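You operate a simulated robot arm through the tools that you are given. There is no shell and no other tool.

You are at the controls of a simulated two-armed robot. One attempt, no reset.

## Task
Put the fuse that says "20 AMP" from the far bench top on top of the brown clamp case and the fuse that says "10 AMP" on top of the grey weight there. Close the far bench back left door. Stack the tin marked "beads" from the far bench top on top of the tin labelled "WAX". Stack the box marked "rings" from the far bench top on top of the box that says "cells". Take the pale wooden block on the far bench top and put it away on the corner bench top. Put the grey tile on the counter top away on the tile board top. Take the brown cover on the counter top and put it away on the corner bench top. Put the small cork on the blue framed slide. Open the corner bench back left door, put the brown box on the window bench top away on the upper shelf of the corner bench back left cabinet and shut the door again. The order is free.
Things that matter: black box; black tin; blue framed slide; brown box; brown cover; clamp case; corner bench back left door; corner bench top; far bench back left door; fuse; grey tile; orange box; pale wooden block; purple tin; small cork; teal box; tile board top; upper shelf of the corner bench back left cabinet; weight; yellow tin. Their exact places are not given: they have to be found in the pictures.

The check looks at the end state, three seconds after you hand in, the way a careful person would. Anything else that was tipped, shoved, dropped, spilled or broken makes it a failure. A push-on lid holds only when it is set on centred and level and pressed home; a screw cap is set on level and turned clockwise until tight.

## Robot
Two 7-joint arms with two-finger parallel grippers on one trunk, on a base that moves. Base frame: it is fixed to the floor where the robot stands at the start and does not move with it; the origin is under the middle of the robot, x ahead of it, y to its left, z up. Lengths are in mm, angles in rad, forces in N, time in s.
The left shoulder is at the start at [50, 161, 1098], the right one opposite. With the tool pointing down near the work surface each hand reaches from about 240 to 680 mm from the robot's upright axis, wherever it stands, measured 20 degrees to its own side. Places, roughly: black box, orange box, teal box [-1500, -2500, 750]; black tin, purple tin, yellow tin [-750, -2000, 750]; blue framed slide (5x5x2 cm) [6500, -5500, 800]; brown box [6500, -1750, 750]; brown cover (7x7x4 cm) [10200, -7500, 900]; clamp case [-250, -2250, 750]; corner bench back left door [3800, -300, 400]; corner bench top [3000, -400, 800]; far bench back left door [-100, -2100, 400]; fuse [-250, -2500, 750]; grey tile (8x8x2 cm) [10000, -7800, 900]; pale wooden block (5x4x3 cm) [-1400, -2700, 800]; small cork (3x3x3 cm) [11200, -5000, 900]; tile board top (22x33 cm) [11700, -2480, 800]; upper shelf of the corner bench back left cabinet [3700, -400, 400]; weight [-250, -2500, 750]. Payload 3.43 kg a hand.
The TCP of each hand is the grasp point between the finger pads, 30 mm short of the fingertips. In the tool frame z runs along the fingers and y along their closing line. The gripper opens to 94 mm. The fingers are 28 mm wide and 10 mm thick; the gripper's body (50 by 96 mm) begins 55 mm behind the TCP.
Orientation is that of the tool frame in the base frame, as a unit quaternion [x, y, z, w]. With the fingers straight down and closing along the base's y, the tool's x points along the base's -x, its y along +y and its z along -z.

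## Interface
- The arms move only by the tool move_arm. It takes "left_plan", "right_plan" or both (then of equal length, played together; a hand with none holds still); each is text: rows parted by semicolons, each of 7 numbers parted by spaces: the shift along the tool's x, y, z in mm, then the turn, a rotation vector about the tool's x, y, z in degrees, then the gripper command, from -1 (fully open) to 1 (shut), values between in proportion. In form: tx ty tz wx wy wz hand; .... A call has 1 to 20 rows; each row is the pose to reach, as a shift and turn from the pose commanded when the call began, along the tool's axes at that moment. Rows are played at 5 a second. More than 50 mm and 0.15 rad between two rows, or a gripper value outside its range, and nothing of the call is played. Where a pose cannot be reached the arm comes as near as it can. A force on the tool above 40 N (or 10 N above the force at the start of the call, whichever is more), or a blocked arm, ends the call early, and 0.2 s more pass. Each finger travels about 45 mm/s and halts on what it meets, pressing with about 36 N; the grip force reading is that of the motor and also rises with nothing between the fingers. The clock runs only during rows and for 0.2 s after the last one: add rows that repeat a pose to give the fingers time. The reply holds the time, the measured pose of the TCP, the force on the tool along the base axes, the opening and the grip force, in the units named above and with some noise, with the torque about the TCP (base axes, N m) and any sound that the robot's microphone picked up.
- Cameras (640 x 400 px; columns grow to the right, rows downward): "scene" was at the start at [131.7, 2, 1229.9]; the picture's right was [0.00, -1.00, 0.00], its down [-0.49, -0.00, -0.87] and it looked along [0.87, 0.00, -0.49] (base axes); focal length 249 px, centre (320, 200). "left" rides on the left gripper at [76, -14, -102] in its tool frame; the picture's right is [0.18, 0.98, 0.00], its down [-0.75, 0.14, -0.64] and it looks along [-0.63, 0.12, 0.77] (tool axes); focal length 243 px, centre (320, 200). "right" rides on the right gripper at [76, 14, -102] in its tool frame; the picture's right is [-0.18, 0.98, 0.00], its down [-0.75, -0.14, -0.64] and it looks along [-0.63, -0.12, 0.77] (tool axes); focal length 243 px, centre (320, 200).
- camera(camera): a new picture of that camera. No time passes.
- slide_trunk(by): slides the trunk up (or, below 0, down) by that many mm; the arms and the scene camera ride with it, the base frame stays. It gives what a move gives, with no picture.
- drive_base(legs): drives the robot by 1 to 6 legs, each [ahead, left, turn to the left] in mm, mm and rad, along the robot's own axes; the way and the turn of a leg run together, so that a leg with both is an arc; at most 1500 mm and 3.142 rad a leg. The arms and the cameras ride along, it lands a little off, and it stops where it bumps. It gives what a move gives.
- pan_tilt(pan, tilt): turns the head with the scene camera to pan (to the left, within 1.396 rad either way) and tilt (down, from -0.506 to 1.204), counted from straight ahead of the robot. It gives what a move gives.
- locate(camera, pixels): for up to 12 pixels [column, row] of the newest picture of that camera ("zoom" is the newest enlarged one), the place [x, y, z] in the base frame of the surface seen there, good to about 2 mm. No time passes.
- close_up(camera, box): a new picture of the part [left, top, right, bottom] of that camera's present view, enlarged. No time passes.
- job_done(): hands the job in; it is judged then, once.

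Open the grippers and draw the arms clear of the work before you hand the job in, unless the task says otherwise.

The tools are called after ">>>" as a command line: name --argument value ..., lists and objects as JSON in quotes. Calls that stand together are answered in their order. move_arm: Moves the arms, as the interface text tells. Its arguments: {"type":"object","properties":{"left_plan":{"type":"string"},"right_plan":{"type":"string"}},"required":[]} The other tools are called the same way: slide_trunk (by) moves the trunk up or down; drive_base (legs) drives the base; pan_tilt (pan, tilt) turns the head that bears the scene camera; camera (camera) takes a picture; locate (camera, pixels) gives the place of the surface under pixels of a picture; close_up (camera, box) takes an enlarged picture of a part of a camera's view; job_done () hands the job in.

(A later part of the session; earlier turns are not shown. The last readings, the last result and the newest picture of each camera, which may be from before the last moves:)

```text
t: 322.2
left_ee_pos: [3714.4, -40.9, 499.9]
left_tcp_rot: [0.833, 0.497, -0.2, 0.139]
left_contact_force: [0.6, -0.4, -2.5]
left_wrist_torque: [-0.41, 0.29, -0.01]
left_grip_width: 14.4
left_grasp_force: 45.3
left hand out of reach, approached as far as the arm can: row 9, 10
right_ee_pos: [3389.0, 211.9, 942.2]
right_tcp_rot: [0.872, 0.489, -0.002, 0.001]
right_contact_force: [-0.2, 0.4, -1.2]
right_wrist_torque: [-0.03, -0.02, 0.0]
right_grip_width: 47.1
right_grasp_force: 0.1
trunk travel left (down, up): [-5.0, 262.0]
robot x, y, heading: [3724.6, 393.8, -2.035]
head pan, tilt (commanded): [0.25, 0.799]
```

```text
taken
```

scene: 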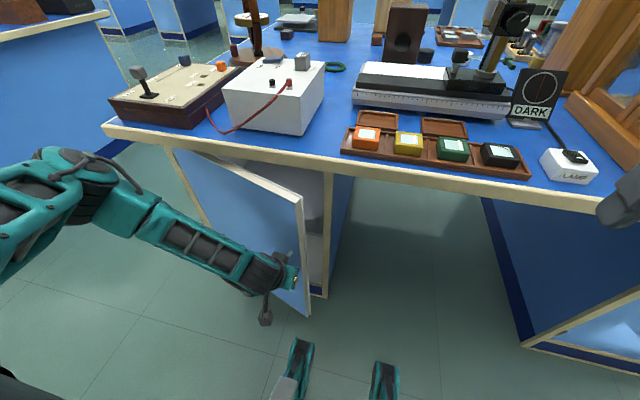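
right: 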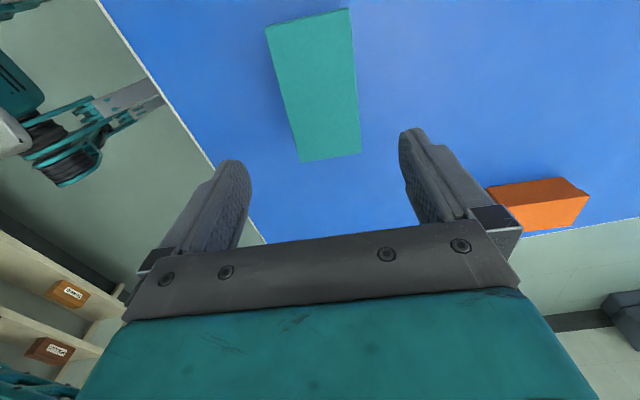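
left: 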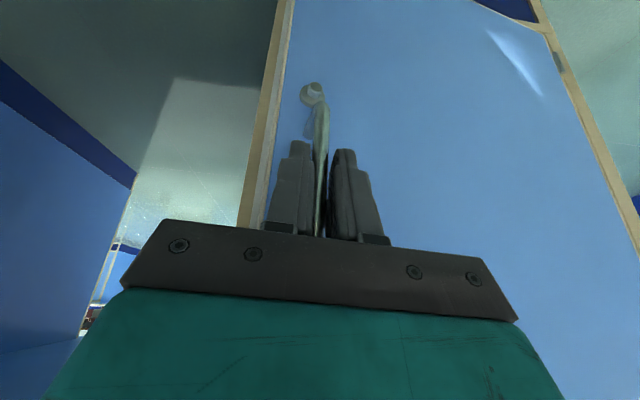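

The door is open about 22° and my pull is at its near limit. I release the handle and lift the left hand up clear of the door.

>>> move_arm --left_plan "0 0 0 0 0 0 0.4; 0 0 0 0 0 0 -0.2; 0 0 0 0 0 0 -0.6; -12.5 1.3 -44.3 0 0 0 -0.6; -25 2.6 -88.7 0 0 0 -0.6; -37.4 3.9 -133 0 0 0 -0.6; -50 5.2 -177 0 0 0 -0.6; -62.4 6.5 -221.7 0 0 0 -0.6; -75 8 -266 0 0 0 -0.6; -87 9 -310 0 0 0 -0.6; -100 10.4 -354 0 0 0 -0.6"

>>> camera --camera "scene"

```text
t: 324.6
left_ee_pos: [3727.7, 3.2, 868.7]
left_tcp_rot: [0.834, 0.496, -0.2, 0.139]
left_contact_force: [-0.1, 0.6, 0.0]
left_wrist_torque: [-0.03, 0.03, 0.0]
left_grip_width: 75.0
left_grasp_force: 0.1
left hand out of reach, approached as far as the arm can: row 9, 10, 11
right_ee_pos: [3390.4, 212.0, 944.1]
right_tcp_rot: [0.872, 0.49, -0.001, 0.0]
right_contact_force: [-0.4, 0.0, -0.1]
right_wrist_torque: [-0.02, 0.0, 0.01]
right_grip_width: 47.1
right_grasp_force: 0.1
trunk travel left (down, up): [-5.0, 262.0]
robot x, y, heading: [3728.1, 395.1, -2.033]
head pan, tilt (commanded): [0.25, 0.799]
```

```text
taken
```

scene: 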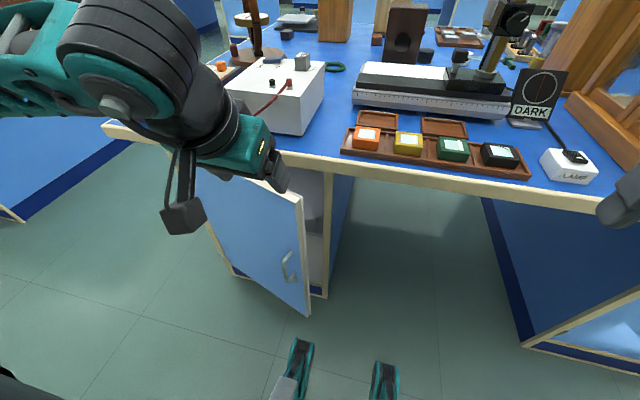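

The door stays ajar. I measure its free edge, top height, and the visible interior.

>>> locate --camera "scene" --pixels '[[301, 202], [308, 300], [299, 199], [318, 220], [315, 245], [317, 290], [240, 190], [328, 180], [320, 190]]'

>>> close_up --camera "scene" --box '[190, 150, 390, 320]'

```text
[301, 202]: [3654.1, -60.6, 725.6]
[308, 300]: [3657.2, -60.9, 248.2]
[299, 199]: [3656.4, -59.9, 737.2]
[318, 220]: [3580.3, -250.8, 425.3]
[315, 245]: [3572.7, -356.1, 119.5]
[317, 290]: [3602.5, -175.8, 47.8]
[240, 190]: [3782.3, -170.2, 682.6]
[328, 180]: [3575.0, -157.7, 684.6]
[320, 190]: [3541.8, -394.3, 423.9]
```

```text
2.35 times, centred on (290, 235) of scene
```

zoom: 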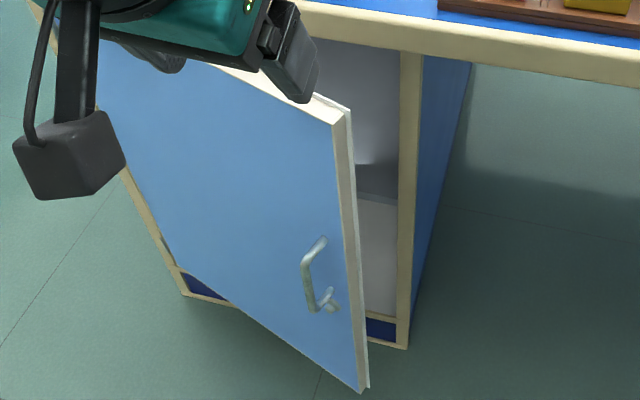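

The shelf is at z≈424, door top 737, opened ~18°. To pull further with the same grip I back the robot up 160 mm and regrip the handle.

>>> drive_base --legs '[[-160, 0, 0]]'

>>> camera --camera "scene"

```text
t: 326.1
left_ee_pos: [3799.5, 145.1, 868.3]
left_tcp_rot: [0.833, 0.497, -0.2, 0.14]
left_contact_force: [-0.7, 0.9, -0.3]
left_wrist_torque: [0.0, -0.01, 0.0]
left_grip_width: 75.0
left_grasp_force: 0.0
right_ee_pos: [3461.7, 354.2, 944.4]
right_tcp_rot: [0.872, 0.489, -0.001, 0.001]
right_contact_force: [-0.6, -0.1, -0.3]
right_wrist_torque: [0.0, -0.05, 0.01]
right_grip_width: 46.9
right_grasp_force: 0.1
trunk travel left (down, up): [-5.0, 262.0]
robot x, y, heading: [3797.7, 536.6, -2.039]
head pan, tilt (commanded): [0.25, 0.799]
```

```text
taken
```

scene: 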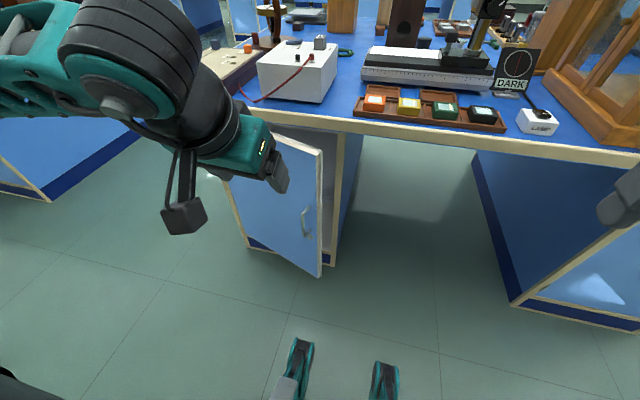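

>>> close_up --camera "scene" --box '[250, 180, 350, 280]'

>>> locate --camera "zoom" --pixels '[[340, 145], [337, 165], [339, 185], [342, 205], [345, 215], [400, 100], [390, 60], [448, 100], [355, 120]]'

```text
4.00 times, centred on (300, 230) of scene
```

zoom: 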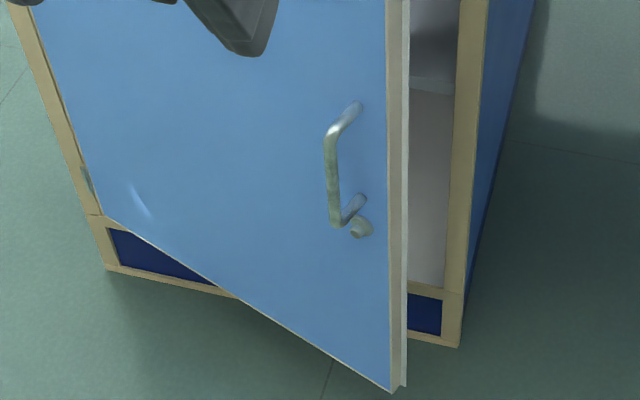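

```text
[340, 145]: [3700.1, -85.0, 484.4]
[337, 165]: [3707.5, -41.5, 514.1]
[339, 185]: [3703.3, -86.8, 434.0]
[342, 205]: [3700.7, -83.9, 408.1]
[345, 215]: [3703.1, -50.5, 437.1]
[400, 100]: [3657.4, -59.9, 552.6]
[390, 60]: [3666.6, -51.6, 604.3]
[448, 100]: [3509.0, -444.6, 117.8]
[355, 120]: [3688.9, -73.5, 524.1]
```

I bring the left hand down in front of the handle again, with 10° clockwise yaw to match the door.

>>> move_arm --left_plan "6.4 0 43.6 0.5 0 1 -0.6; 12.8 0 87.2 1 0 2 -0.6; 19.2 0 130.8 1.6 -0.1 3 -0.6; 25.6 0 174.4 2.1 -0.2 4 -0.6; 32 0 218 2.6 -0.2 5 -0.6; 38.4 0 261.6 3.2 -0.3 6 -0.6; 44.8 0 305.2 3.7 -0.3 7 -0.6; 51.2 0 348.8 4.2 -0.4 8 -0.6; 57.5 0 392.6 4.7 -0.4 8.8 -0.6; 57.5 0 392.6 4.7 -0.4 8.8 -0.6"

>>> camera --camera "left"

```text
t: 328.2
left_ee_pos: [3746.7, 21.9, 495.7]
left_tcp_rot: [0.873, 0.423, -0.211, 0.122]
left_contact_force: [0.7, 0.0, 0.6]
left_wrist_torque: [0.01, 0.01, 0.0]
left_grip_width: 75.1
left_grasp_force: 0.1
right_ee_pos: [3460.7, 354.2, 942.5]
right_tcp_rot: [0.872, 0.489, -0.001, 0.0]
right_contact_force: [0.1, -0.1, 0.1]
right_wrist_torque: [0.0, 0.01, -0.02]
right_grip_width: 47.1
right_grasp_force: 0.0
trunk travel left (down, up): [-5.0, 262.0]
robot x, y, heading: [3796.9, 538.7, -2.039]
head pan, tilt (commanded): [0.25, 0.799]
```

```text
taken
```

left: 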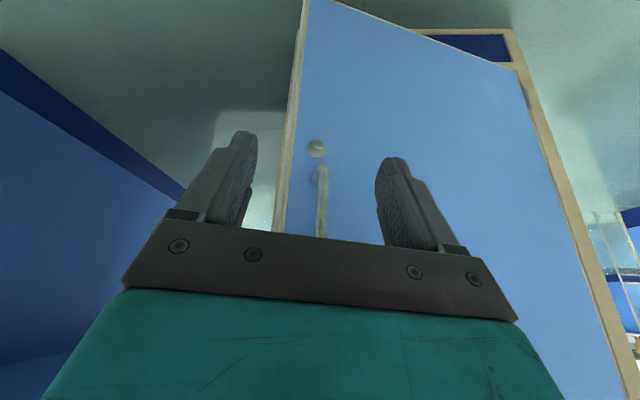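

Handle again lies between the fingers. I advance 74 mm and close on it.

>>> move_arm --left_plan "-22 2.7 12 0 0 0 -0.6; -44 5.4 24 0 0 0 -0.6; -65 8 35 0 0 0 -0.6; -65 8 35 0 0 0 -0.2; -65 8 35 0 0 0 0.4; -65 8 35 0 0 0 1; -65 8 35 0 0 0 1; -65 8 35 0 0 0 1; -65 8 35 0 0 0 1"

>>> camera --camera "left"

```text
t: 330.2
left_ee_pos: [3713.6, -45.3, 494.6]
left_tcp_rot: [0.872, 0.424, -0.21, 0.124]
left_contact_force: [14.2, -16.5, 2.7]
left_wrist_torque: [0.71, 0.12, 0.03]
left_grip_width: 14.1
left_grasp_force: 45.1
right_ee_pos: [3461.5, 354.5, 943.9]
right_tcp_rot: [0.872, 0.49, -0.001, 0.001]
right_contact_force: [-0.1, 0.3, 0.1]
right_wrist_torque: [0.0, -0.01, -0.02]
right_grip_width: 46.9
right_grasp_force: 0.0
trunk travel left (down, up): [-5.0, 262.0]
robot x, y, heading: [3798.8, 536.8, -2.034]
head pan, tilt (commanded): [0.25, 0.799]
```

```text
taken
```

left: 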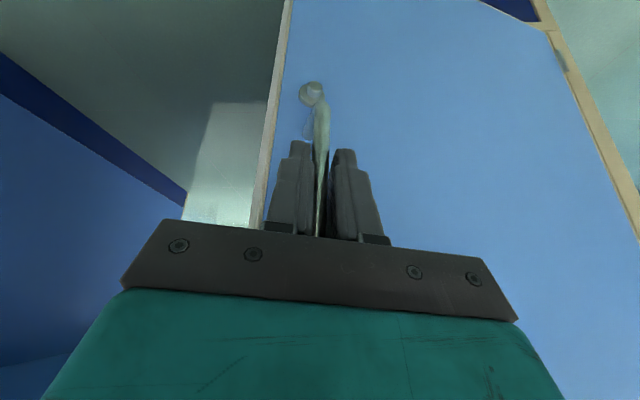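

Gripped again. I pull on along the arc toward about 40°.

>>> move_arm --left_plan "12.6 4.3 -6.6 0 0 0 1; 25.2 8.5 -13.1 0 0 0 1; 38.6 14.2 -20.1 0 0 0 1; 52.3 20.5 -27.2 0 0 0 1; 65.4 27.5 -33.9 0 0 0 1; 78.5 35.1 -40.7 0 0 0 1; 91.2 43.3 -47.1 0 0 0 1; 103.6 52.2 -53.4 0 0 0 1; 103.6 52.2 -53.4 0 0 0 1"

>>> camera --camera "scene"

```text
t: 332.2
left_ee_pos: [3821.7, 17.3, 495.1]
left_tcp_rot: [0.873, 0.423, -0.211, 0.122]
left_contact_force: [4.4, -12.1, 1.7]
left_wrist_torque: [0.07, 0.29, 0.01]
left_grip_width: 14.2
left_grasp_force: 44.6
right_ee_pos: [3461.8, 353.0, 942.5]
right_tcp_rot: [0.872, 0.49, -0.002, 0.001]
right_contact_force: [-0.3, -0.1, -0.1]
right_wrist_torque: [-0.03, 0.05, 0.02]
right_grip_width: 46.8
right_grasp_force: 0.1
trunk travel left (down, up): [-5.0, 262.0]
robot x, y, heading: [3797.1, 534.2, -2.035]
head pan, tilt (commanded): [0.25, 0.799]
```

```text
taken
```

scene: 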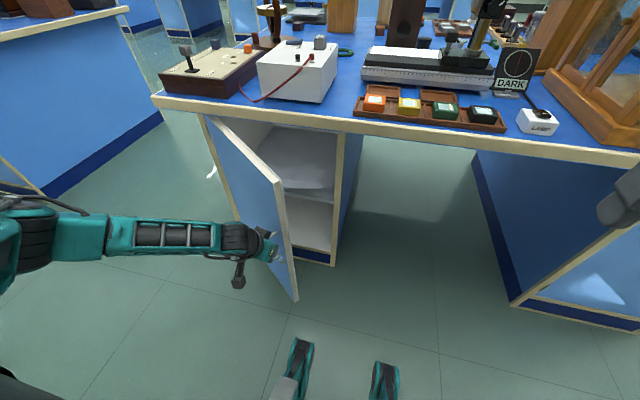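

The door is ~40° open and moving freely. I keep pulling toward 60°.

>>> move_arm --left_plan "12 9.5 -6.1 0 0 0 1; 23.7 19.6 -11.9 0 0 0 1; 34.9 30.1 -17.5 0 0 0 1; 45.7 41.3 -22.9 0 0 0 1; 56.2 52.9 -28 0 0 0 1; 66.2 65.1 -32.9 0 0 0 1; 75.6 77.7 -37.4 0 0 0 1; 84.7 90.8 -41.8 0 0 0 1; 84.7 90.8 -41.8 0 0 0 1"

>>> camera --camera "scene"

```text
t: 334.0
left_ee_pos: [3937.6, 42.8, 494.6]
left_tcp_rot: [0.875, 0.421, -0.21, 0.116]
left_contact_force: [-1.0, 4.3, 9.2]
left_wrist_torque: [0.53, -0.28, -0.02]
left_grip_width: 14.1
left_grasp_force: 45.4
right_ee_pos: [3460.9, 355.2, 944.1]
right_tcp_rot: [0.872, 0.489, -0.001, 0.002]
right_contact_force: [0.6, -0.9, -0.3]
right_wrist_torque: [-0.01, -0.04, -0.01]
right_grip_width: 46.9
right_grasp_force: 0.1
trunk travel left (down, up): [-5.0, 262.0]
robot x, y, heading: [3796.8, 535.9, -2.04]
head pan, tilt (commanded): [0.25, 0.799]
stopped in row 8 (left hand): the force on the tool passed its limit at 40 N (the readings are from after the stop); the commanded pose is now the measured one
```

```text
taken
```

scene: 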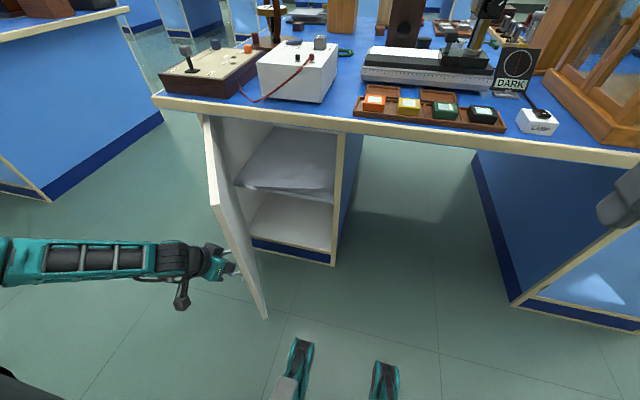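

The door is about 60° open; the fingers twisted on the bar. I loosen the grip only slightly and then withdraw by backing the base straight.

>>> move_arm --left_plan "0 0 0 0 0 0 0.6; 0 0 0 0 0 0 0.35; 0 0 0 0 0 0 0.35; 0 0 0 0 0 0 0.35"

>>> camera --camera "left"

```text
t: 335.0
left_ee_pos: [3939.5, 41.5, 493.2]
left_tcp_rot: [0.875, 0.421, -0.21, 0.116]
left_contact_force: [-0.7, -0.1, 0.0]
left_wrist_torque: [-0.02, -0.05, 0.0]
left_grip_width: 30.5
left_grasp_force: 0.1
right_ee_pos: [3461.5, 354.1, 943.5]
right_tcp_rot: [0.872, 0.49, -0.002, 0.001]
right_contact_force: [-0.2, 0.5, 0.0]
right_wrist_torque: [0.01, 0.0, 0.02]
right_grip_width: 47.0
right_grasp_force: 0.1
trunk travel left (down, up): [-5.0, 262.0]
robot x, y, heading: [3795.7, 535.9, -2.036]
head pan, tilt (commanded): [0.25, 0.799]
```

```text
taken
```

left: 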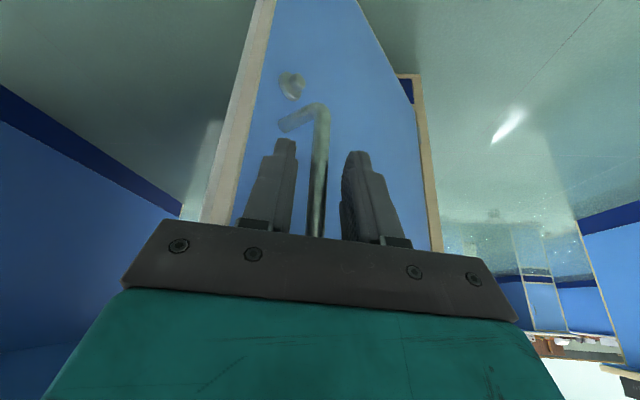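

Fingers are free of the bar on both sides. I back the base 170 mm straight.

>>> drive_base --legs '[[-170, 0, 0]]'

>>> camera --camera "scene"

```text
t: 336.4
left_ee_pos: [4016.2, 194.5, 494.8]
left_tcp_rot: [0.874, 0.422, -0.21, 0.116]
left_contact_force: [0.7, 1.0, -0.3]
left_wrist_torque: [0.02, 0.0, 0.01]
left_grip_width: 30.4
left_grasp_force: 0.0
right_ee_pos: [3538.0, 505.4, 943.2]
right_tcp_rot: [0.872, 0.49, -0.002, 0.0]
right_contact_force: [-0.3, 0.1, -0.3]
right_wrist_torque: [0.01, -0.01, 0.01]
right_grip_width: 46.9
right_grasp_force: 0.0
trunk travel left (down, up): [-5.0, 262.0]
robot x, y, heading: [3874.2, 686.3, -2.035]
head pan, tilt (commanded): [0.25, 0.799]
```

```text
taken
```

scene: 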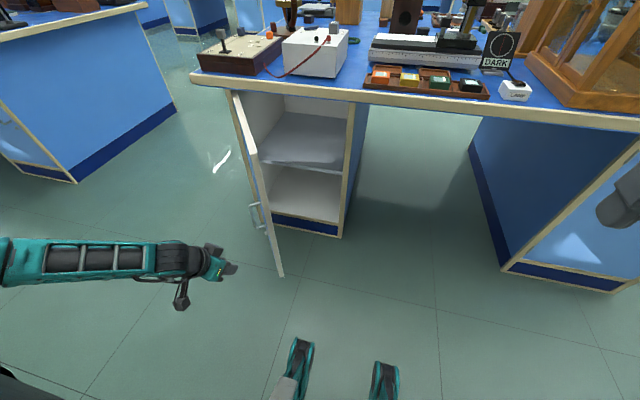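

The door stands ~60° open. To open it fully I will push its inner face: first I raise the left hand to z≈660 upright and closed.

>>> move_arm --left_plan "-14 0 -30 0 5 0 0.6; -28 0 -60 0 10 0 1; -42 0 -90 0 15 0 1; -56 0 -120 0 20 0 1; -70 0 -145 0 25 0 1; -76 0 -150 0 27.5 0 1; -76 0 -150 0 27.5 0 1"

>>> locate --camera "scene" --pixels '[[278, 265], [256, 152], [270, 215], [255, 212], [300, 140], [300, 200], [340, 170], [290, 160], [345, 110]]'

```text
t: 338.0
left_ee_pos: [4014.0, 198.5, 662.7]
left_tcp_rot: [0.899, 0.437, 0.005, 0.012]
left_contact_force: [0.2, 0.1, 0.7]
left_wrist_torque: [0.03, -0.02, -0.02]
left_grip_width: 0.0
left_grasp_force: 33.1
right_ee_pos: [3537.0, 508.1, 942.8]
right_tcp_rot: [0.872, 0.49, -0.002, 0.001]
right_contact_force: [0.2, 0.0, -0.3]
right_wrist_torque: [-0.01, 0.04, 0.01]
right_grip_width: 47.1
right_grasp_force: 0.1
trunk travel left (down, up): [-5.0, 262.0]
robot x, y, heading: [3872.1, 689.1, -2.037]
head pan, tilt (commanded): [0.25, 0.799]
```

```text
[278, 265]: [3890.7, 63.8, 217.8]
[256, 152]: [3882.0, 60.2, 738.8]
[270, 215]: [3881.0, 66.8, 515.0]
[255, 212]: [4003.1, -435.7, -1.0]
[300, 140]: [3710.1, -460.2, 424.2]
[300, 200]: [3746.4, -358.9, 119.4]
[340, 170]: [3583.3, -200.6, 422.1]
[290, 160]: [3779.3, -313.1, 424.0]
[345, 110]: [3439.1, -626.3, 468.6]
```

Free edge is at 54.5°. I drive right 140 and forward 215, so the closed left hand comes inside the open door.

>>> drive_base --legs '[[0, -140, 0], [215, 0, 0]]'

>>> camera --camera "scene"

```text
t: 341.2
left_ee_pos: [3790.7, 71.0, 661.6]
left_tcp_rot: [0.899, 0.437, 0.005, 0.013]
left_contact_force: [-0.1, 0.4, 0.7]
left_wrist_torque: [-0.01, 0.0, 0.01]
left_grip_width: 0.0
left_grasp_force: 33.0
right_ee_pos: [3312.9, 378.3, 943.9]
right_tcp_rot: [0.872, 0.49, -0.002, 0.001]
right_contact_force: [0.5, -0.1, -0.5]
right_wrist_torque: [0.0, -0.01, 0.0]
right_grip_width: 47.0
right_grasp_force: 0.0
trunk travel left (down, up): [-5.0, 262.0]
robot x, y, heading: [3654.0, 562.0, -2.03]
head pan, tilt (commanded): [0.25, 0.799]
```

```text
taken
```

scene: 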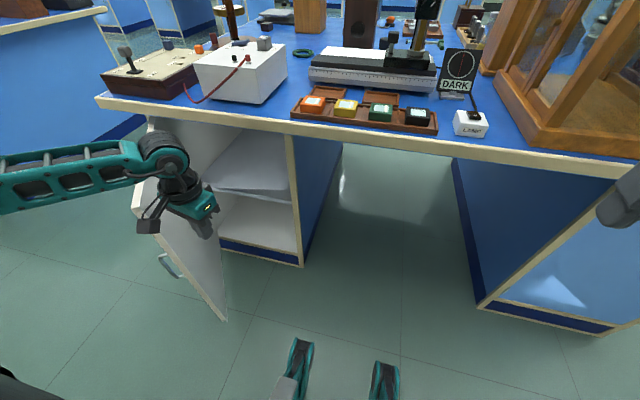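

The hand is inside the door, above its top edge at the wrist. I raise it 25 mm so only the fingers touch, then push left in 20 mm steps.

>>> move_arm --left_plan "0 0 -25 0 0 0 1; 4 20 -25 0 0 0 1; 8 39 -25 0 0 0 1; 12 59 -25 0 0 0 1; 16 78 -25 0 0 0 1; 20 98 -25 0 0 0 1; 24 118 -25 0 0 0 1; 28 137 -25 0 0 0 1; 32 157 -25 0 0 0 1; 36 176 -25 0 0 0 1; 40 196 -25 0 0 0 1; 40 196 -25 0 0 0 1"

>>> camera --camera "scene"

```text
t: 343.8
left_ee_pos: [3888.5, 21.8, 689.5]
left_tcp_rot: [0.9, 0.436, 0.003, 0.013]
left_contact_force: [0.1, 0.6, 0.1]
left_wrist_torque: [-0.04, -0.01, 0.01]
left_grip_width: 0.0
left_grasp_force: 33.7
left hand out of reach, approached as far as the arm can: row 7, 8, 9, 10, 11, 12
right_ee_pos: [3313.7, 379.0, 943.4]
right_tcp_rot: [0.871, 0.491, -0.002, 0.001]
right_contact_force: [-0.1, -0.3, 0.1]
right_wrist_torque: [-0.01, -0.01, 0.0]
right_grip_width: 46.7
right_grasp_force: 0.1
trunk travel left (down, up): [-5.0, 262.0]
robot x, y, heading: [3653.0, 561.8, -2.037]
head pan, tilt (commanded): [0.25, 0.799]
```

```text
taken
```

scene: 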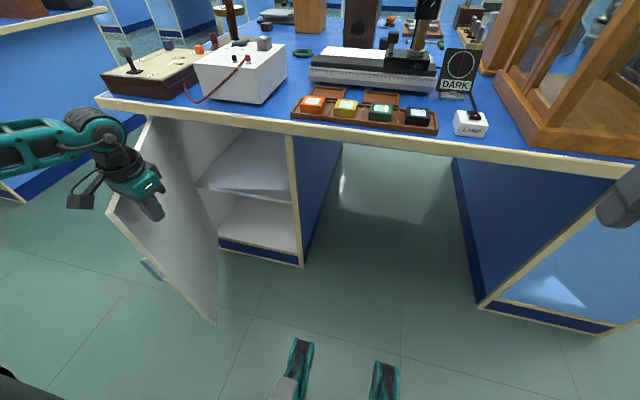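

Arm limit reached; the door follows. I push the rest by sliding the base left 130 mm.

>>> drive_base --legs '[[0, 130, 0]]'

>>> camera --camera "scene"

```text
t: 345.6
left_ee_pos: [4005.0, -36.3, 690.1]
left_tcp_rot: [0.9, 0.436, 0.004, 0.013]
left_contact_force: [-1.0, 0.7, -0.1]
left_wrist_torque: [0.03, 0.0, -0.02]
left_grip_width: 0.0
left_grasp_force: 32.8
right_ee_pos: [3430.4, 319.4, 943.3]
right_tcp_rot: [0.872, 0.49, -0.001, 0.001]
right_contact_force: [0.0, 1.3, -0.1]
right_wrist_torque: [0.0, 0.01, 0.03]
right_grip_width: 47.2
right_grasp_force: 0.2
trunk travel left (down, up): [-5.0, 262.0]
robot x, y, heading: [3767.8, 501.1, -2.035]
head pan, tilt (commanded): [0.25, 0.799]
```

```text
taken
```

scene: 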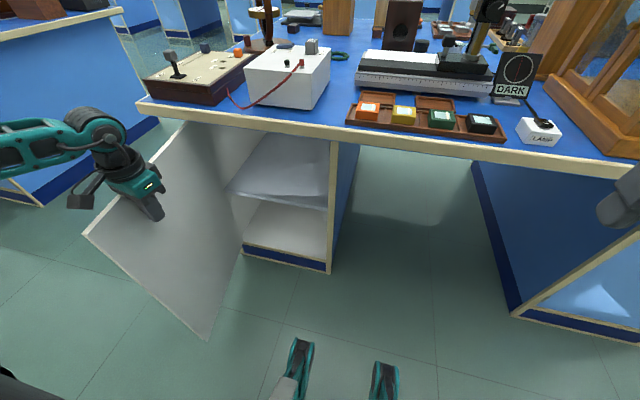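

About 80° open. I push another 60 mm to get it near 90°.

>>> drive_base --legs '[[0, 60, 0]]'

>>> camera --camera "scene"

```text
t: 346.8
left_ee_pos: [4059.3, -63.0, 689.9]
left_tcp_rot: [0.899, 0.437, 0.005, 0.012]
left_contact_force: [-0.2, -0.2, 0.4]
left_wrist_torque: [-0.05, 0.01, -0.03]
left_grip_width: 0.1
left_grasp_force: 32.9
right_ee_pos: [3484.9, 293.4, 943.3]
right_tcp_rot: [0.872, 0.49, -0.001, 0.001]
right_contact_force: [0.3, 0.5, 0.1]
right_wrist_torque: [0.0, -0.01, -0.03]
right_grip_width: 46.8
right_grasp_force: 0.0
trunk travel left (down, up): [-5.0, 262.0]
robot x, y, heading: [3823.1, 475.8, -2.04]
head pan, tilt (commanded): [0.25, 0.799]
```

```text
taken
```

scene: 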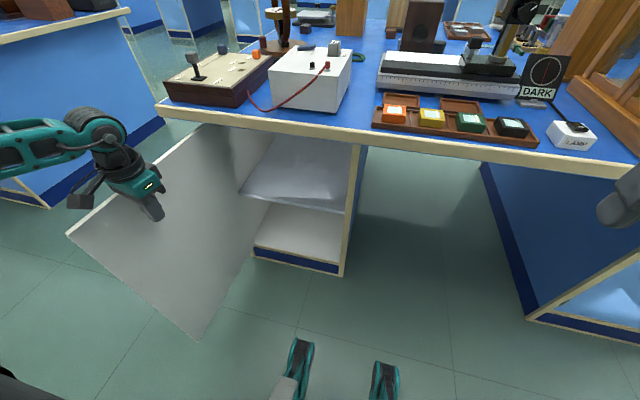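

The door is fully open and the upper shelf is empty. I measure the shelf and opening.

>>> locate --camera "scene" --pixels '[[290, 175], [260, 190], [330, 205], [300, 150], [343, 150], [350, 180], [200, 335], [72, 235], [225, 150], [335, 175], [300, 208], [275, 145]]'

>>> close_up --camera "scene" --box '[150, 90, 390, 280]'

```text
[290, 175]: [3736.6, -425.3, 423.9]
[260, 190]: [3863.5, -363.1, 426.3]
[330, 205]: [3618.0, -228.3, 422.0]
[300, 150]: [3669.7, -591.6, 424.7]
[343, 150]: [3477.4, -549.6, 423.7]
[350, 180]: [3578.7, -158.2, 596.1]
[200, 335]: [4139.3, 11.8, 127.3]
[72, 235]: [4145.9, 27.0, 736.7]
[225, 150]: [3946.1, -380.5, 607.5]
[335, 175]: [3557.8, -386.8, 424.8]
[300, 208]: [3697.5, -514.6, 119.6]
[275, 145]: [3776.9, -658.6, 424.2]
```

```text
2.11 times, centred on (270, 185) of scene
```

zoom: 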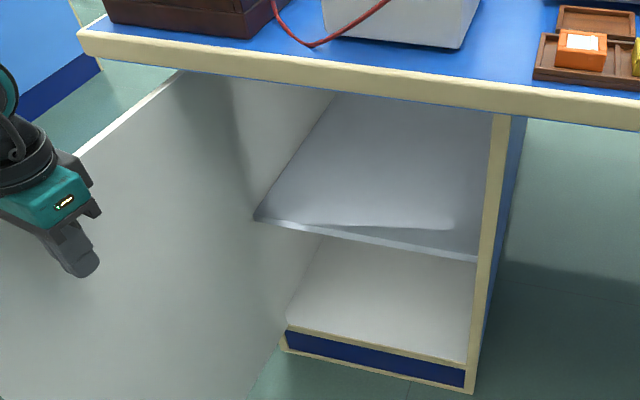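

The shelf surface is z≈424, opening free from offset 20 to 390. I withdraw the left hand: right, then up.

>>> move_arm --left_plan "-8 -40 -5 0 0 0 1; -16 -80 -10 0 0 0 1; -16 -80 -55 0 0 0 1; -16 -80 -100 0 0 0 1; -16 -80 -145 0 0 0 1; -16 -80 -190 0 0 0 0.5; -16 -80 -230 0 0 0 0"

>>> camera --camera "scene"

```text
t: 348.4
left_ee_pos: [3980.7, -20.0, 917.7]
left_tcp_rot: [0.9, 0.437, 0.005, 0.012]
left_contact_force: [1.2, 0.1, -0.3]
left_wrist_torque: [0.01, 0.0, -0.05]
left_grip_width: 47.4
left_grasp_force: 0.3
right_ee_pos: [3483.9, 293.2, 944.2]
right_tcp_rot: [0.872, 0.49, -0.001, 0.001]
right_contact_force: [0.1, 0.3, 0.3]
right_wrist_torque: [-0.03, 0.01, -0.01]
right_grip_width: 46.8
right_grasp_force: 0.1
trunk travel left (down, up): [-5.0, 262.0]
robot x, y, heading: [3820.2, 476.1, -2.035]
head pan, tilt (commanded): [0.25, 0.799]
```

```text
taken
```

scene: 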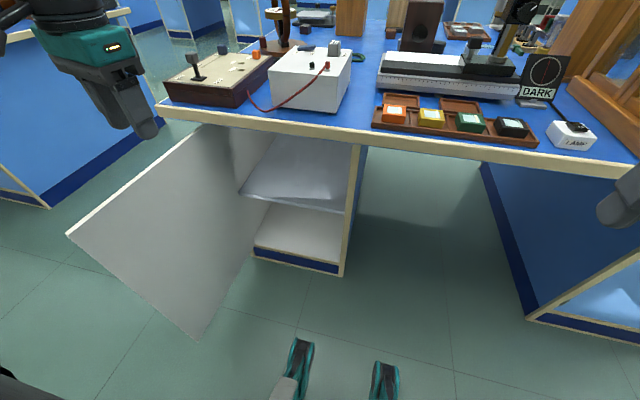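

The door stays fully open. I raise the trunk, back up, and head left along the aisle toward the window bench.

>>> slide_trunk --by 120

>>> drive_base --legs '[[-400, 0, 0], [0, 1100, 0]]'

>>> pan_tilt --pan 0.6 --tilt 0.35

>>> camera --camera "scene"

```text
t: 349.9
left_ee_pos: [3980.8, -22.0, 1037.5]
left_tcp_rot: [0.9, 0.436, 0.005, 0.012]
left_contact_force: [0.3, 0.2, -0.7]
left_wrist_torque: [-0.01, 0.01, 0.0]
left_grip_width: 47.2
left_grasp_force: 0.2
right_ee_pos: [3484.3, 292.7, 1063.1]
right_tcp_rot: [0.872, 0.489, -0.001, 0.001]
right_contact_force: [-0.1, 0.0, 0.0]
right_wrist_torque: [-0.01, 0.01, 0.0]
right_grip_width: 46.9
right_grasp_force: 0.0
trunk travel left (down, up): [-125.0, 142.0]
robot x, y, heading: [3819.6, 480.6, -2.035]
head pan, tilt (commanded): [0.25, 0.799]
```

```text
t: 361.9
left_ee_pos: [5140.4, -150.0, 1038.1]
left_tcp_rot: [0.898, 0.44, 0.004, 0.013]
left_contact_force: [1.1, 0.1, 0.4]
left_wrist_torque: [0.0, -0.01, -0.01]
left_grip_width: 47.1
left_grasp_force: 0.0
right_ee_pos: [4641.9, 164.4, 1063.5]
right_tcp_rot: [0.87, 0.493, -0.001, 0.001]
right_contact_force: [-0.2, 0.0, -0.3]
right_wrist_torque: [-0.02, -0.05, -0.02]
right_grip_width: 47.0
right_grasp_force: 0.0
trunk travel left (down, up): [-125.0, 142.0]
robot x, y, heading: [4978.1, 348.1, -2.025]
head pan, tilt (commanded): [0.25, 0.799]
```

```text
t: 362.8
left_ee_pos: [5141.9, -150.0, 1038.1]
left_tcp_rot: [0.898, 0.439, 0.005, 0.012]
left_contact_force: [-0.7, -0.2, 0.1]
left_wrist_torque: [0.01, 0.01, 0.05]
left_grip_width: 47.2
left_grasp_force: 0.0
right_ee_pos: [4643.0, 162.4, 1063.2]
right_tcp_rot: [0.87, 0.492, -0.002, 0.002]
right_contact_force: [-1.7, 0.0, 0.4]
right_wrist_torque: [0.03, 0.01, 0.0]
right_grip_width: 47.2
right_grasp_force: 0.0
trunk travel left (down, up): [-125.0, 142.0]
robot x, y, heading: [4974.7, 345.4, -2.023]
head pan, tilt (commanded): [0.6, 0.351]
```

```text
taken
```

scene: 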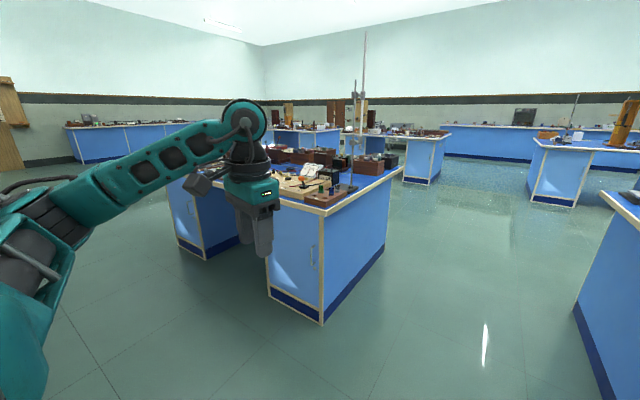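

The window bench is ahead-left with many objects. I enlarge its top.

>>> close_up --camera "scene" --box '[160, 130, 420, 220]'

>>> locate --camera "scene" --pixels '[[326, 212], [170, 183], [385, 172], [290, 185], [290, 155], [315, 155], [350, 165], [370, 165]]'

```text
2.46 times, centred on (290, 175) of scene
```

zoom: 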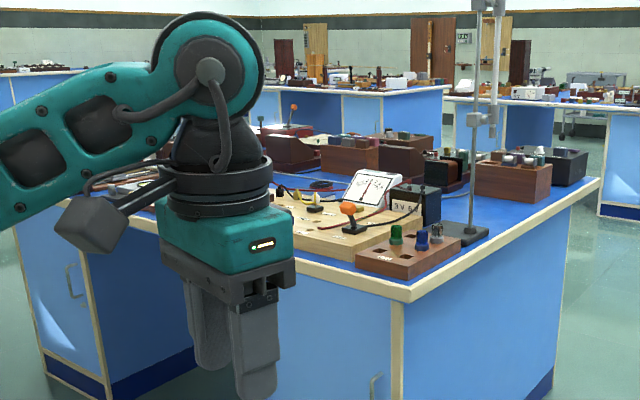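

```text
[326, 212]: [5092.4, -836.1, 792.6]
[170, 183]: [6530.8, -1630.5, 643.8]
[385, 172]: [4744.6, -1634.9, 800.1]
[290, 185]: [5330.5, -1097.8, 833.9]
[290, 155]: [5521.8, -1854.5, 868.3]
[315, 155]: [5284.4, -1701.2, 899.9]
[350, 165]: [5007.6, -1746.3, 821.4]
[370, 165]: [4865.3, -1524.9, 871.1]
```

I drive on left, to be in front of the far end of the window bench where the brown box should be.

>>> drive_base --legs '[[0, 1050, -0.013], [0, 1050, 0]]'

>>> pan_tilt --pan 0.0 --tilt 0.45

>>> camera --camera "scene"

```text
t: 381.4
left_ee_pos: [6998.8, -1106.9, 1037.8]
left_tcp_rot: [0.903, 0.43, 0.004, 0.012]
left_contact_force: [0.4, -0.1, 0.5]
left_wrist_torque: [0.01, 0.02, -0.01]
left_grip_width: 47.0
left_grasp_force: 0.0
right_ee_pos: [6507.9, -781.8, 1063.5]
right_tcp_rot: [0.876, 0.482, -0.002, 0.0]
right_contact_force: [-0.1, -0.8, -0.7]
right_wrist_torque: [0.02, 0.0, -0.01]
right_grip_width: 47.0
right_grasp_force: 0.1
trunk travel left (down, up): [-125.0, 142.0]
robot x, y, heading: [6852.4, -602.4, -2.059]
head pan, tilt (commanded): [0.6, 0.351]
```

```text
t: 382.4
left_ee_pos: [6999.3, -1106.0, 1038.6]
left_tcp_rot: [0.904, 0.428, 0.004, 0.012]
left_contact_force: [-0.7, -0.3, -0.9]
left_wrist_torque: [0.01, 0.0, 0.02]
left_grip_width: 46.8
left_grasp_force: 0.0
right_ee_pos: [6508.6, -780.8, 1063.4]
right_tcp_rot: [0.877, 0.481, -0.001, 0.001]
right_contact_force: [0.6, -0.8, -0.9]
right_wrist_torque: [0.02, 0.0, 0.02]
right_grip_width: 47.3
right_grasp_force: 0.2
trunk travel left (down, up): [-125.0, 142.0]
robot x, y, heading: [6851.0, -603.6, -2.049]
head pan, tilt (commanded): [0.0, 0.45]
```

```text
taken
```

scene: 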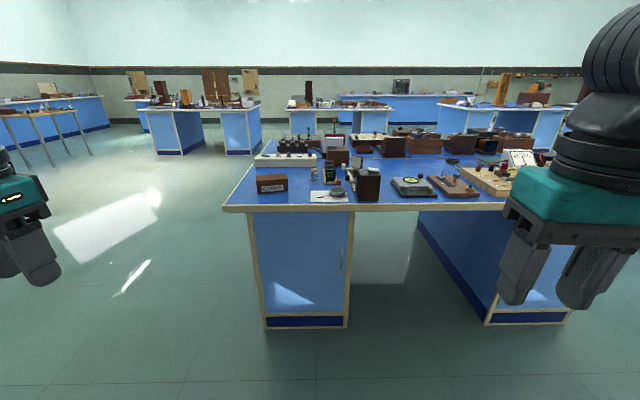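

A labelled brown box is at (272,184) near the bench edge. I enlarge and locate.

>>> close_up --camera "scene" --box '[215, 130, 415, 220]'

>>> locate --camera "scene" --pixels '[[272, 176], [259, 177], [287, 177], [272, 186], [228, 205], [350, 207], [362, 175], [330, 195], [325, 190], [248, 168]]'

```text
3.20 times, centred on (315, 175) of scene
```

zoom: 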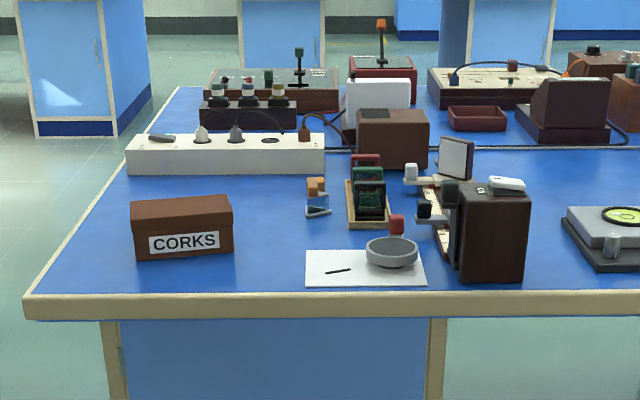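

```text
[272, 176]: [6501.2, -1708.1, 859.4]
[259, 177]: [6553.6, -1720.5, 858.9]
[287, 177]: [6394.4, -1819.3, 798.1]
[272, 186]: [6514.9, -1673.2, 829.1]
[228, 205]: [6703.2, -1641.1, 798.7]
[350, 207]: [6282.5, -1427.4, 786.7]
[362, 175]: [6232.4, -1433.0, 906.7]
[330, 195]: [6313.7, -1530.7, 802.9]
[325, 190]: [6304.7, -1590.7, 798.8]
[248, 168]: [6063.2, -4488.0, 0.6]
```

This brown box ("CORKS") lies with its long side toward me, 150 mm from the left edge. I will pick it from the bench's left end with a 45° tilted left hand. First I test in free space whether that hand can reach the shelf height with such a tilt.

>>> slide_trunk --by -120

>>> move_arm --left_plan "-30 -35 0 0 0 -3 0; -60 -70 0 0 0 -6 0; -90 -105 0 0 0 -9 0; -115 -140 0 0 0 -12 0; -130 -175 0 0 0 -12 0; -130 -200 0 0 0 -12 0; -130 -200 0 0 0 -12 0"

```text
t: 383.9
left_ee_pos: [7000.2, -1106.0, 918.1]
left_tcp_rot: [0.904, 0.428, 0.004, 0.013]
left_contact_force: [-0.2, 0.1, -0.4]
left_wrist_torque: [-0.01, -0.02, 0.0]
left_grip_width: 46.8
left_grasp_force: 0.0
right_ee_pos: [6508.6, -781.0, 942.3]
right_tcp_rot: [0.876, 0.482, -0.001, 0.002]
right_contact_force: [-0.7, -0.6, -0.1]
right_wrist_torque: [-0.01, -0.03, -0.02]
right_grip_width: 47.4
right_grasp_force: 0.1
trunk travel left (down, up): [-5.0, 262.0]
robot x, y, heading: [6851.5, -606.7, -2.054]
head pan, tilt (commanded): [0.0, 0.45]
```

```text
t: 385.5
left_ee_pos: [6761.2, -1080.5, 913.1]
left_tcp_rot: [0.854, 0.521, 0.003, 0.012]
left_contact_force: [1.0, -0.2, 0.3]
left_wrist_torque: [0.02, 0.02, 0.01]
left_grip_width: 47.0
left_grasp_force: 0.0
right_ee_pos: [6508.1, -781.7, 942.9]
right_tcp_rot: [0.876, 0.482, -0.001, 0.001]
right_contact_force: [0.4, -0.3, 0.5]
right_wrist_torque: [-0.02, 0.02, 0.01]
right_grip_width: 47.2
right_grasp_force: 0.1
trunk travel left (down, up): [-5.0, 262.0]
robot x, y, heading: [6848.3, -606.5, -2.054]
head pan, tilt (commanded): [0.0, 0.45]
```

Hand is at ahead 460, left 143. Now I lower to z≈465 with a 45° tilt at ahead 560.

>>> move_arm --left_plan "-10 0 40 0 -4 0 0; -20 0 80 0 -8 0 0; -30 0 120 0 -12 0 0; -40 0 160 0 -16 0 0; -50 0 200 0 -20 0 0; -60 0 240 0 -24 0 0; -70 0 280 0 -28 0 0; -80 0 320 0 -32 0 0; -90 0 360 0 -36 0 0; -100 0 400 0 -40 0 0; -105 0 440 0 -45 0 0; -105 0 448 0 -45 0 0"

```text
t: 388.1
left_ee_pos: [6722.2, -1183.0, 485.4]
left_tcp_rot: [0.793, 0.479, -0.316, 0.207]
left_contact_force: [0.4, 0.6, 0.1]
left_wrist_torque: [0.0, -0.03, 0.01]
left_grip_width: 47.1
left_grasp_force: 0.1
left hand out of reach, approached as far as the arm can: row 11, 12
right_ee_pos: [6508.2, -779.7, 943.0]
right_tcp_rot: [0.876, 0.481, -0.001, 0.002]
right_contact_force: [-0.6, 0.3, -0.9]
right_wrist_torque: [-0.01, -0.05, -0.01]
right_grip_width: 46.7
right_grasp_force: 0.1
trunk travel left (down, up): [-5.0, 262.0]
robot x, y, heading: [6850.0, -603.8, -2.054]
head pan, tilt (commanded): [0.0, 0.45]
```

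Nearly: z=485 at ahead 572. I test slightly nearer and lower.

>>> move_arm --left_plan "14 0 -14 0 0 0 0; 28 0 -28 0 0 0 0; 43.8 0 -12.7 0 0 0 0; 43.8 0 -12.7 0 0 0 0"

```text
t: 389.1
left_ee_pos: [6726.9, -1129.8, 498.0]
left_tcp_rot: [0.791, 0.483, -0.31, 0.212]
left_contact_force: [0.4, 0.7, -0.3]
left_wrist_torque: [0.02, 0.02, 0.01]
left_grip_width: 47.0
left_grasp_force: 0.0
left hand out of reach, approached as far as the arm can: row 1, 2, 3, 4
right_ee_pos: [6508.8, -780.7, 944.1]
right_tcp_rot: [0.876, 0.482, -0.002, 0.002]
right_contact_force: [0.3, 0.6, -0.4]
right_wrist_torque: [-0.02, 0.01, -0.02]
right_grip_width: 47.3
right_grasp_force: 0.1
trunk travel left (down, up): [-5.0, 262.0]
robot x, y, heading: [6847.2, -603.4, -2.058]
head pan, tilt (commanded): [0.0, 0.45]
```

Nearer is worse, so I test farther ahead instead.

>>> move_arm --left_plan "-20 0 20 0 0 0 0; -40 0 40 0 0 0 0; -60 0 60 0 0 0 0; -50 0 75 0 0 0 0; -45 0 95 0 0 0 0; -45 0 100 0 0 0 0; -45 0 100 0 0 0 0"

```text
t: 390.7
left_ee_pos: [6681.1, -1221.2, 459.7]
left_tcp_rot: [0.789, 0.477, -0.324, 0.212]
left_contact_force: [0.5, 0.6, 0.8]
left_wrist_torque: [0.03, 0.03, 0.03]
left_grip_width: 47.1
left_grasp_force: 0.0
right_ee_pos: [6509.4, -780.7, 944.1]
right_tcp_rot: [0.876, 0.481, -0.001, 0.001]
right_contact_force: [-0.3, -0.6, -0.1]
right_wrist_torque: [-0.02, 0.01, 0.0]
right_grip_width: 47.0
right_grasp_force: 0.0
trunk travel left (down, up): [-5.0, 262.0]
robot x, y, heading: [6850.4, -607.0, -2.05]
head pan, tilt (commanded): [0.0, 0.45]
```

At ahead 623 the hand reaches z=460 with 45° tilt, so the insertion can be done by driving in. I raise the hand keeping the tilt and raise the trunk.

>>> move_arm --left_plan "-30 0 -33 0 0 0 0; -60 0 -66 0 0 0 0; -90 0 -99 0 0 0 0; -120 0 -132 0 0 0 0; -150 0 -165 0 0 0 -0.5; -180 0 -198 0 0 0 -1; -210 0 -231 0 0 0 -1; -225 0 -250 0 0 0 -1"

>>> slide_trunk --by 120

```text
t: 392.5
left_ee_pos: [6681.2, -1197.4, 794.8]
left_tcp_rot: [0.79, 0.476, -0.324, 0.211]
left_contact_force: [0.1, -0.2, -0.7]
left_wrist_torque: [0.01, 0.03, 0.01]
left_grip_width: 93.9
left_grasp_force: 0.1
right_ee_pos: [6508.5, -781.3, 943.3]
right_tcp_rot: [0.877, 0.481, -0.001, 0.002]
right_contact_force: [0.8, -0.1, -0.3]
right_wrist_torque: [-0.02, 0.02, 0.0]
right_grip_width: 47.2
right_grasp_force: 0.0
trunk travel left (down, up): [-5.0, 262.0]
robot x, y, heading: [6845.4, -601.7, -2.05]
head pan, tilt (commanded): [0.0, 0.45]
```

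```text
t: 394.0
left_ee_pos: [6682.3, -1199.3, 915.5]
left_tcp_rot: [0.79, 0.476, -0.324, 0.21]
left_contact_force: [-0.9, 0.2, 0.3]
left_wrist_torque: [0.01, 0.01, -0.02]
left_grip_width: 94.0
left_grasp_force: 0.0
right_ee_pos: [6507.6, -781.3, 1064.0]
right_tcp_rot: [0.876, 0.482, -0.001, 0.001]
right_contact_force: [-0.7, -0.3, -0.3]
right_wrist_torque: [-0.02, 0.01, 0.02]
right_grip_width: 47.0
right_grasp_force: 0.1
trunk travel left (down, up): [-125.0, 142.0]
robot x, y, heading: [6846.6, -606.0, -2.05]
head pan, tilt (commanded): [0.0, 0.45]
```

Now I drive left past the bench end and turn right to face along the bench.

>>> drive_base --legs '[[0, 920, 0], [0, 0, -1.557]]'

>>> pan_tilt --pan 0.7 --tilt 0.45

>>> camera --camera "scene"

```text
t: 406.2
left_ee_pos: [7062.2, -864.1, 914.5]
left_tcp_rot: [0.895, -0.22, -0.379, -0.08]
left_contact_force: [-0.1, 0.3, 0.3]
left_wrist_torque: [0.01, -0.01, 0.0]
left_grip_width: 93.9
left_grasp_force: 0.1
right_ee_pos: [7479.1, -690.6, 1064.1]
right_tcp_rot: [0.961, -0.278, -0.002, 0.001]
right_contact_force: [0.3, 0.3, 0.0]
right_wrist_torque: [-0.03, -0.01, -0.02]
right_grip_width: 47.2
right_grasp_force: 0.0
trunk travel left (down, up): [-125.0, 142.0]
robot x, y, heading: [7656.8, -1030.8, 2.657]
head pan, tilt (commanded): [0.0, 0.45]
```

```text
t: 407.2
left_ee_pos: [7062.3, -864.5, 914.3]
left_tcp_rot: [0.895, -0.221, -0.379, -0.081]
left_contact_force: [-0.2, 0.4, 1.3]
left_wrist_torque: [-0.02, 0.0, -0.01]
left_grip_width: 94.2
left_grasp_force: 0.1
right_ee_pos: [7478.4, -690.1, 1063.8]
right_tcp_rot: [0.961, -0.278, -0.002, 0.0]
right_contact_force: [-0.3, 0.9, 0.2]
right_wrist_torque: [0.0, 0.0, 0.02]
right_grip_width: 47.3
right_grasp_force: 0.1
trunk travel left (down, up): [-125.0, 142.0]
robot x, y, heading: [7657.0, -1030.1, 2.661]
head pan, tilt (commanded): [0.7, 0.45]
```

```text
taken
```

scene: 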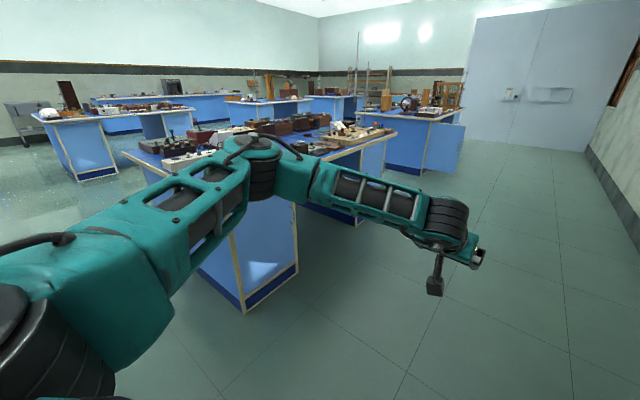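

The left end area is clear. I slide left to line up with the bench's end.

>>> drive_base --legs '[[0, 985, 0.015]]'

>>> pan_tilt --pan 0.1 --tilt 0.7

>>> camera --camera "scene"

```text
t: 416.1
left_ee_pos: [6616.5, -1736.4, 915.4]
left_tcp_rot: [0.897, -0.216, -0.379, -0.078]
left_contact_force: [-0.6, -0.3, -0.4]
left_wrist_torque: [0.02, 0.0, 0.03]
left_grip_width: 93.9
left_grasp_force: 0.0
right_ee_pos: [7030.6, -1557.4, 1063.6]
right_tcp_rot: [0.962, -0.272, -0.002, 0.0]
right_contact_force: [0.3, 0.5, -0.3]
right_wrist_torque: [0.02, -0.01, -0.04]
right_grip_width: 46.9
right_grasp_force: 0.0
trunk travel left (down, up): [-125.0, 142.0]
robot x, y, heading: [7213.8, -1889.6, 2.675]
head pan, tilt (commanded): [0.7, 0.45]
```

```text
t: 417.1
left_ee_pos: [6616.2, -1737.5, 914.4]
left_tcp_rot: [0.896, -0.216, -0.38, -0.078]
left_contact_force: [0.0, -0.1, 0.0]
left_wrist_torque: [-0.02, -0.03, 0.03]
left_grip_width: 94.2
left_grasp_force: 0.1
right_ee_pos: [7030.5, -1557.6, 1063.5]
right_tcp_rot: [0.962, -0.272, -0.002, 0.001]
right_contact_force: [0.1, 0.3, 0.1]
right_wrist_torque: [0.01, 0.0, -0.01]
right_grip_width: 46.7
right_grasp_force: 0.0
trunk travel left (down, up): [-125.0, 142.0]
robot x, y, heading: [7214.2, -1896.0, 2.671]
head pan, tilt (commanded): [0.099, 0.7]
```

```text
taken
```

scene: 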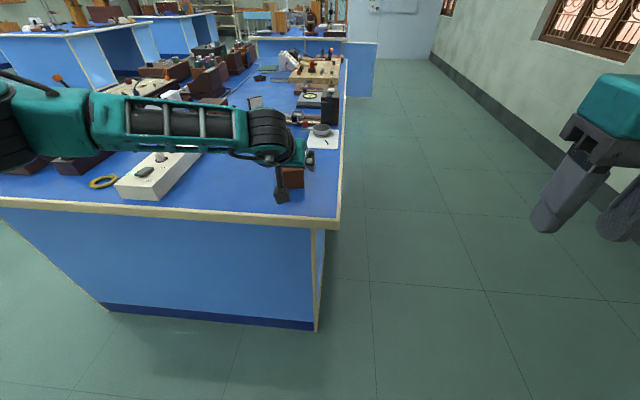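

The hand hides the box; I use the left camera.

>>> camera --camera "left"

```text
taken
```

left: 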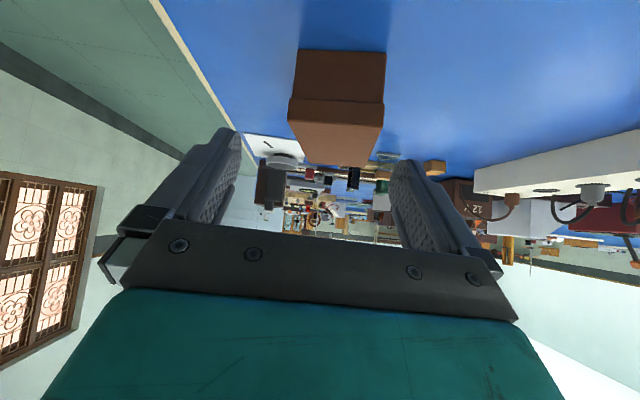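

The box is visible between the fingers. I locate its corners.

>>> close_up --camera "left" --box '[260, 30, 420, 180]'

>>> locate --camera "left" --pixels '[[300, 60], [383, 60], [292, 125], [380, 128], [310, 160], [375, 163], [335, 140], [335, 75], [300, 52], [384, 52]]'

```text
2.67 times, centred on (340, 105) of left
```

zoom: 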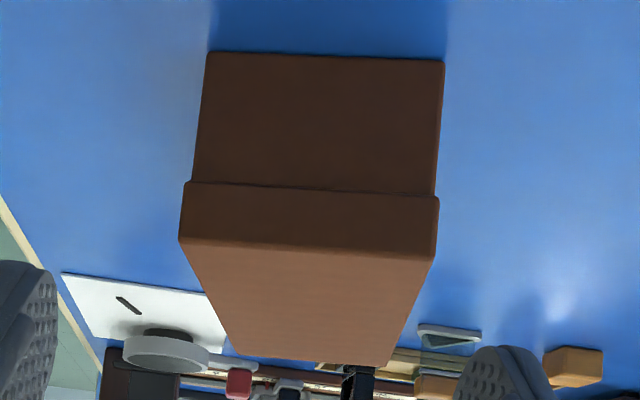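

```text
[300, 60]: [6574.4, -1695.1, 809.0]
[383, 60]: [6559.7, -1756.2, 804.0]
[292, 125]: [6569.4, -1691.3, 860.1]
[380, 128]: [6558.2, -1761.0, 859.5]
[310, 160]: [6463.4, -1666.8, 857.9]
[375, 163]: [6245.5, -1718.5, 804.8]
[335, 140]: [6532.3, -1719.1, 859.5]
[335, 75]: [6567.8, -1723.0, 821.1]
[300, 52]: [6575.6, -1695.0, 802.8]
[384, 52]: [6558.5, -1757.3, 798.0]
```

I refine the corners from the enlarged view.

>>> locate --camera "zoom" --pixels '[[190, 246], [428, 260], [235, 350], [385, 358], [210, 60], [440, 68], [310, 300], [187, 190], [436, 205], [320, 200]]'

```text
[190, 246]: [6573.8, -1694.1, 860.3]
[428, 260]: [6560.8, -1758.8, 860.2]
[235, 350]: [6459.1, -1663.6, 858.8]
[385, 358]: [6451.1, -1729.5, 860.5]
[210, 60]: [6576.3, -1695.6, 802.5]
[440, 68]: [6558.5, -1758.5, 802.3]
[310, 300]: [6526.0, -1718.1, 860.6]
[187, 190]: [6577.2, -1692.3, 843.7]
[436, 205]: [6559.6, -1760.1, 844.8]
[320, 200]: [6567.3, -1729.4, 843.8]
```

Box axis is turned ~12.5° from the hand; grip point 40 mm from its near end is (6530,-1717). I drive 80 mm closer first.

>>> drive_base --legs '[[80, 0, 0]]'

```text
t: 418.2
left_ee_pos: [6544.3, -1701.6, 914.5]
left_tcp_rot: [0.896, -0.216, -0.379, -0.077]
left_contact_force: [1.0, 0.5, 1.1]
left_wrist_torque: [0.02, -0.02, 0.01]
left_grip_width: 94.1
left_grasp_force: 0.1
right_ee_pos: [6959.4, -1522.0, 1061.6]
right_tcp_rot: [0.962, -0.272, -0.002, -0.001]
right_contact_force: [0.3, -0.2, -0.6]
right_wrist_torque: [-0.05, -0.01, 0.04]
right_grip_width: 47.1
right_grasp_force: 0.1
trunk travel left (down, up): [-125.0, 142.0]
robot x, y, heading: [7142.9, -1860.6, 2.67]
head pan, tilt (commanded): [0.099, 0.7]
```

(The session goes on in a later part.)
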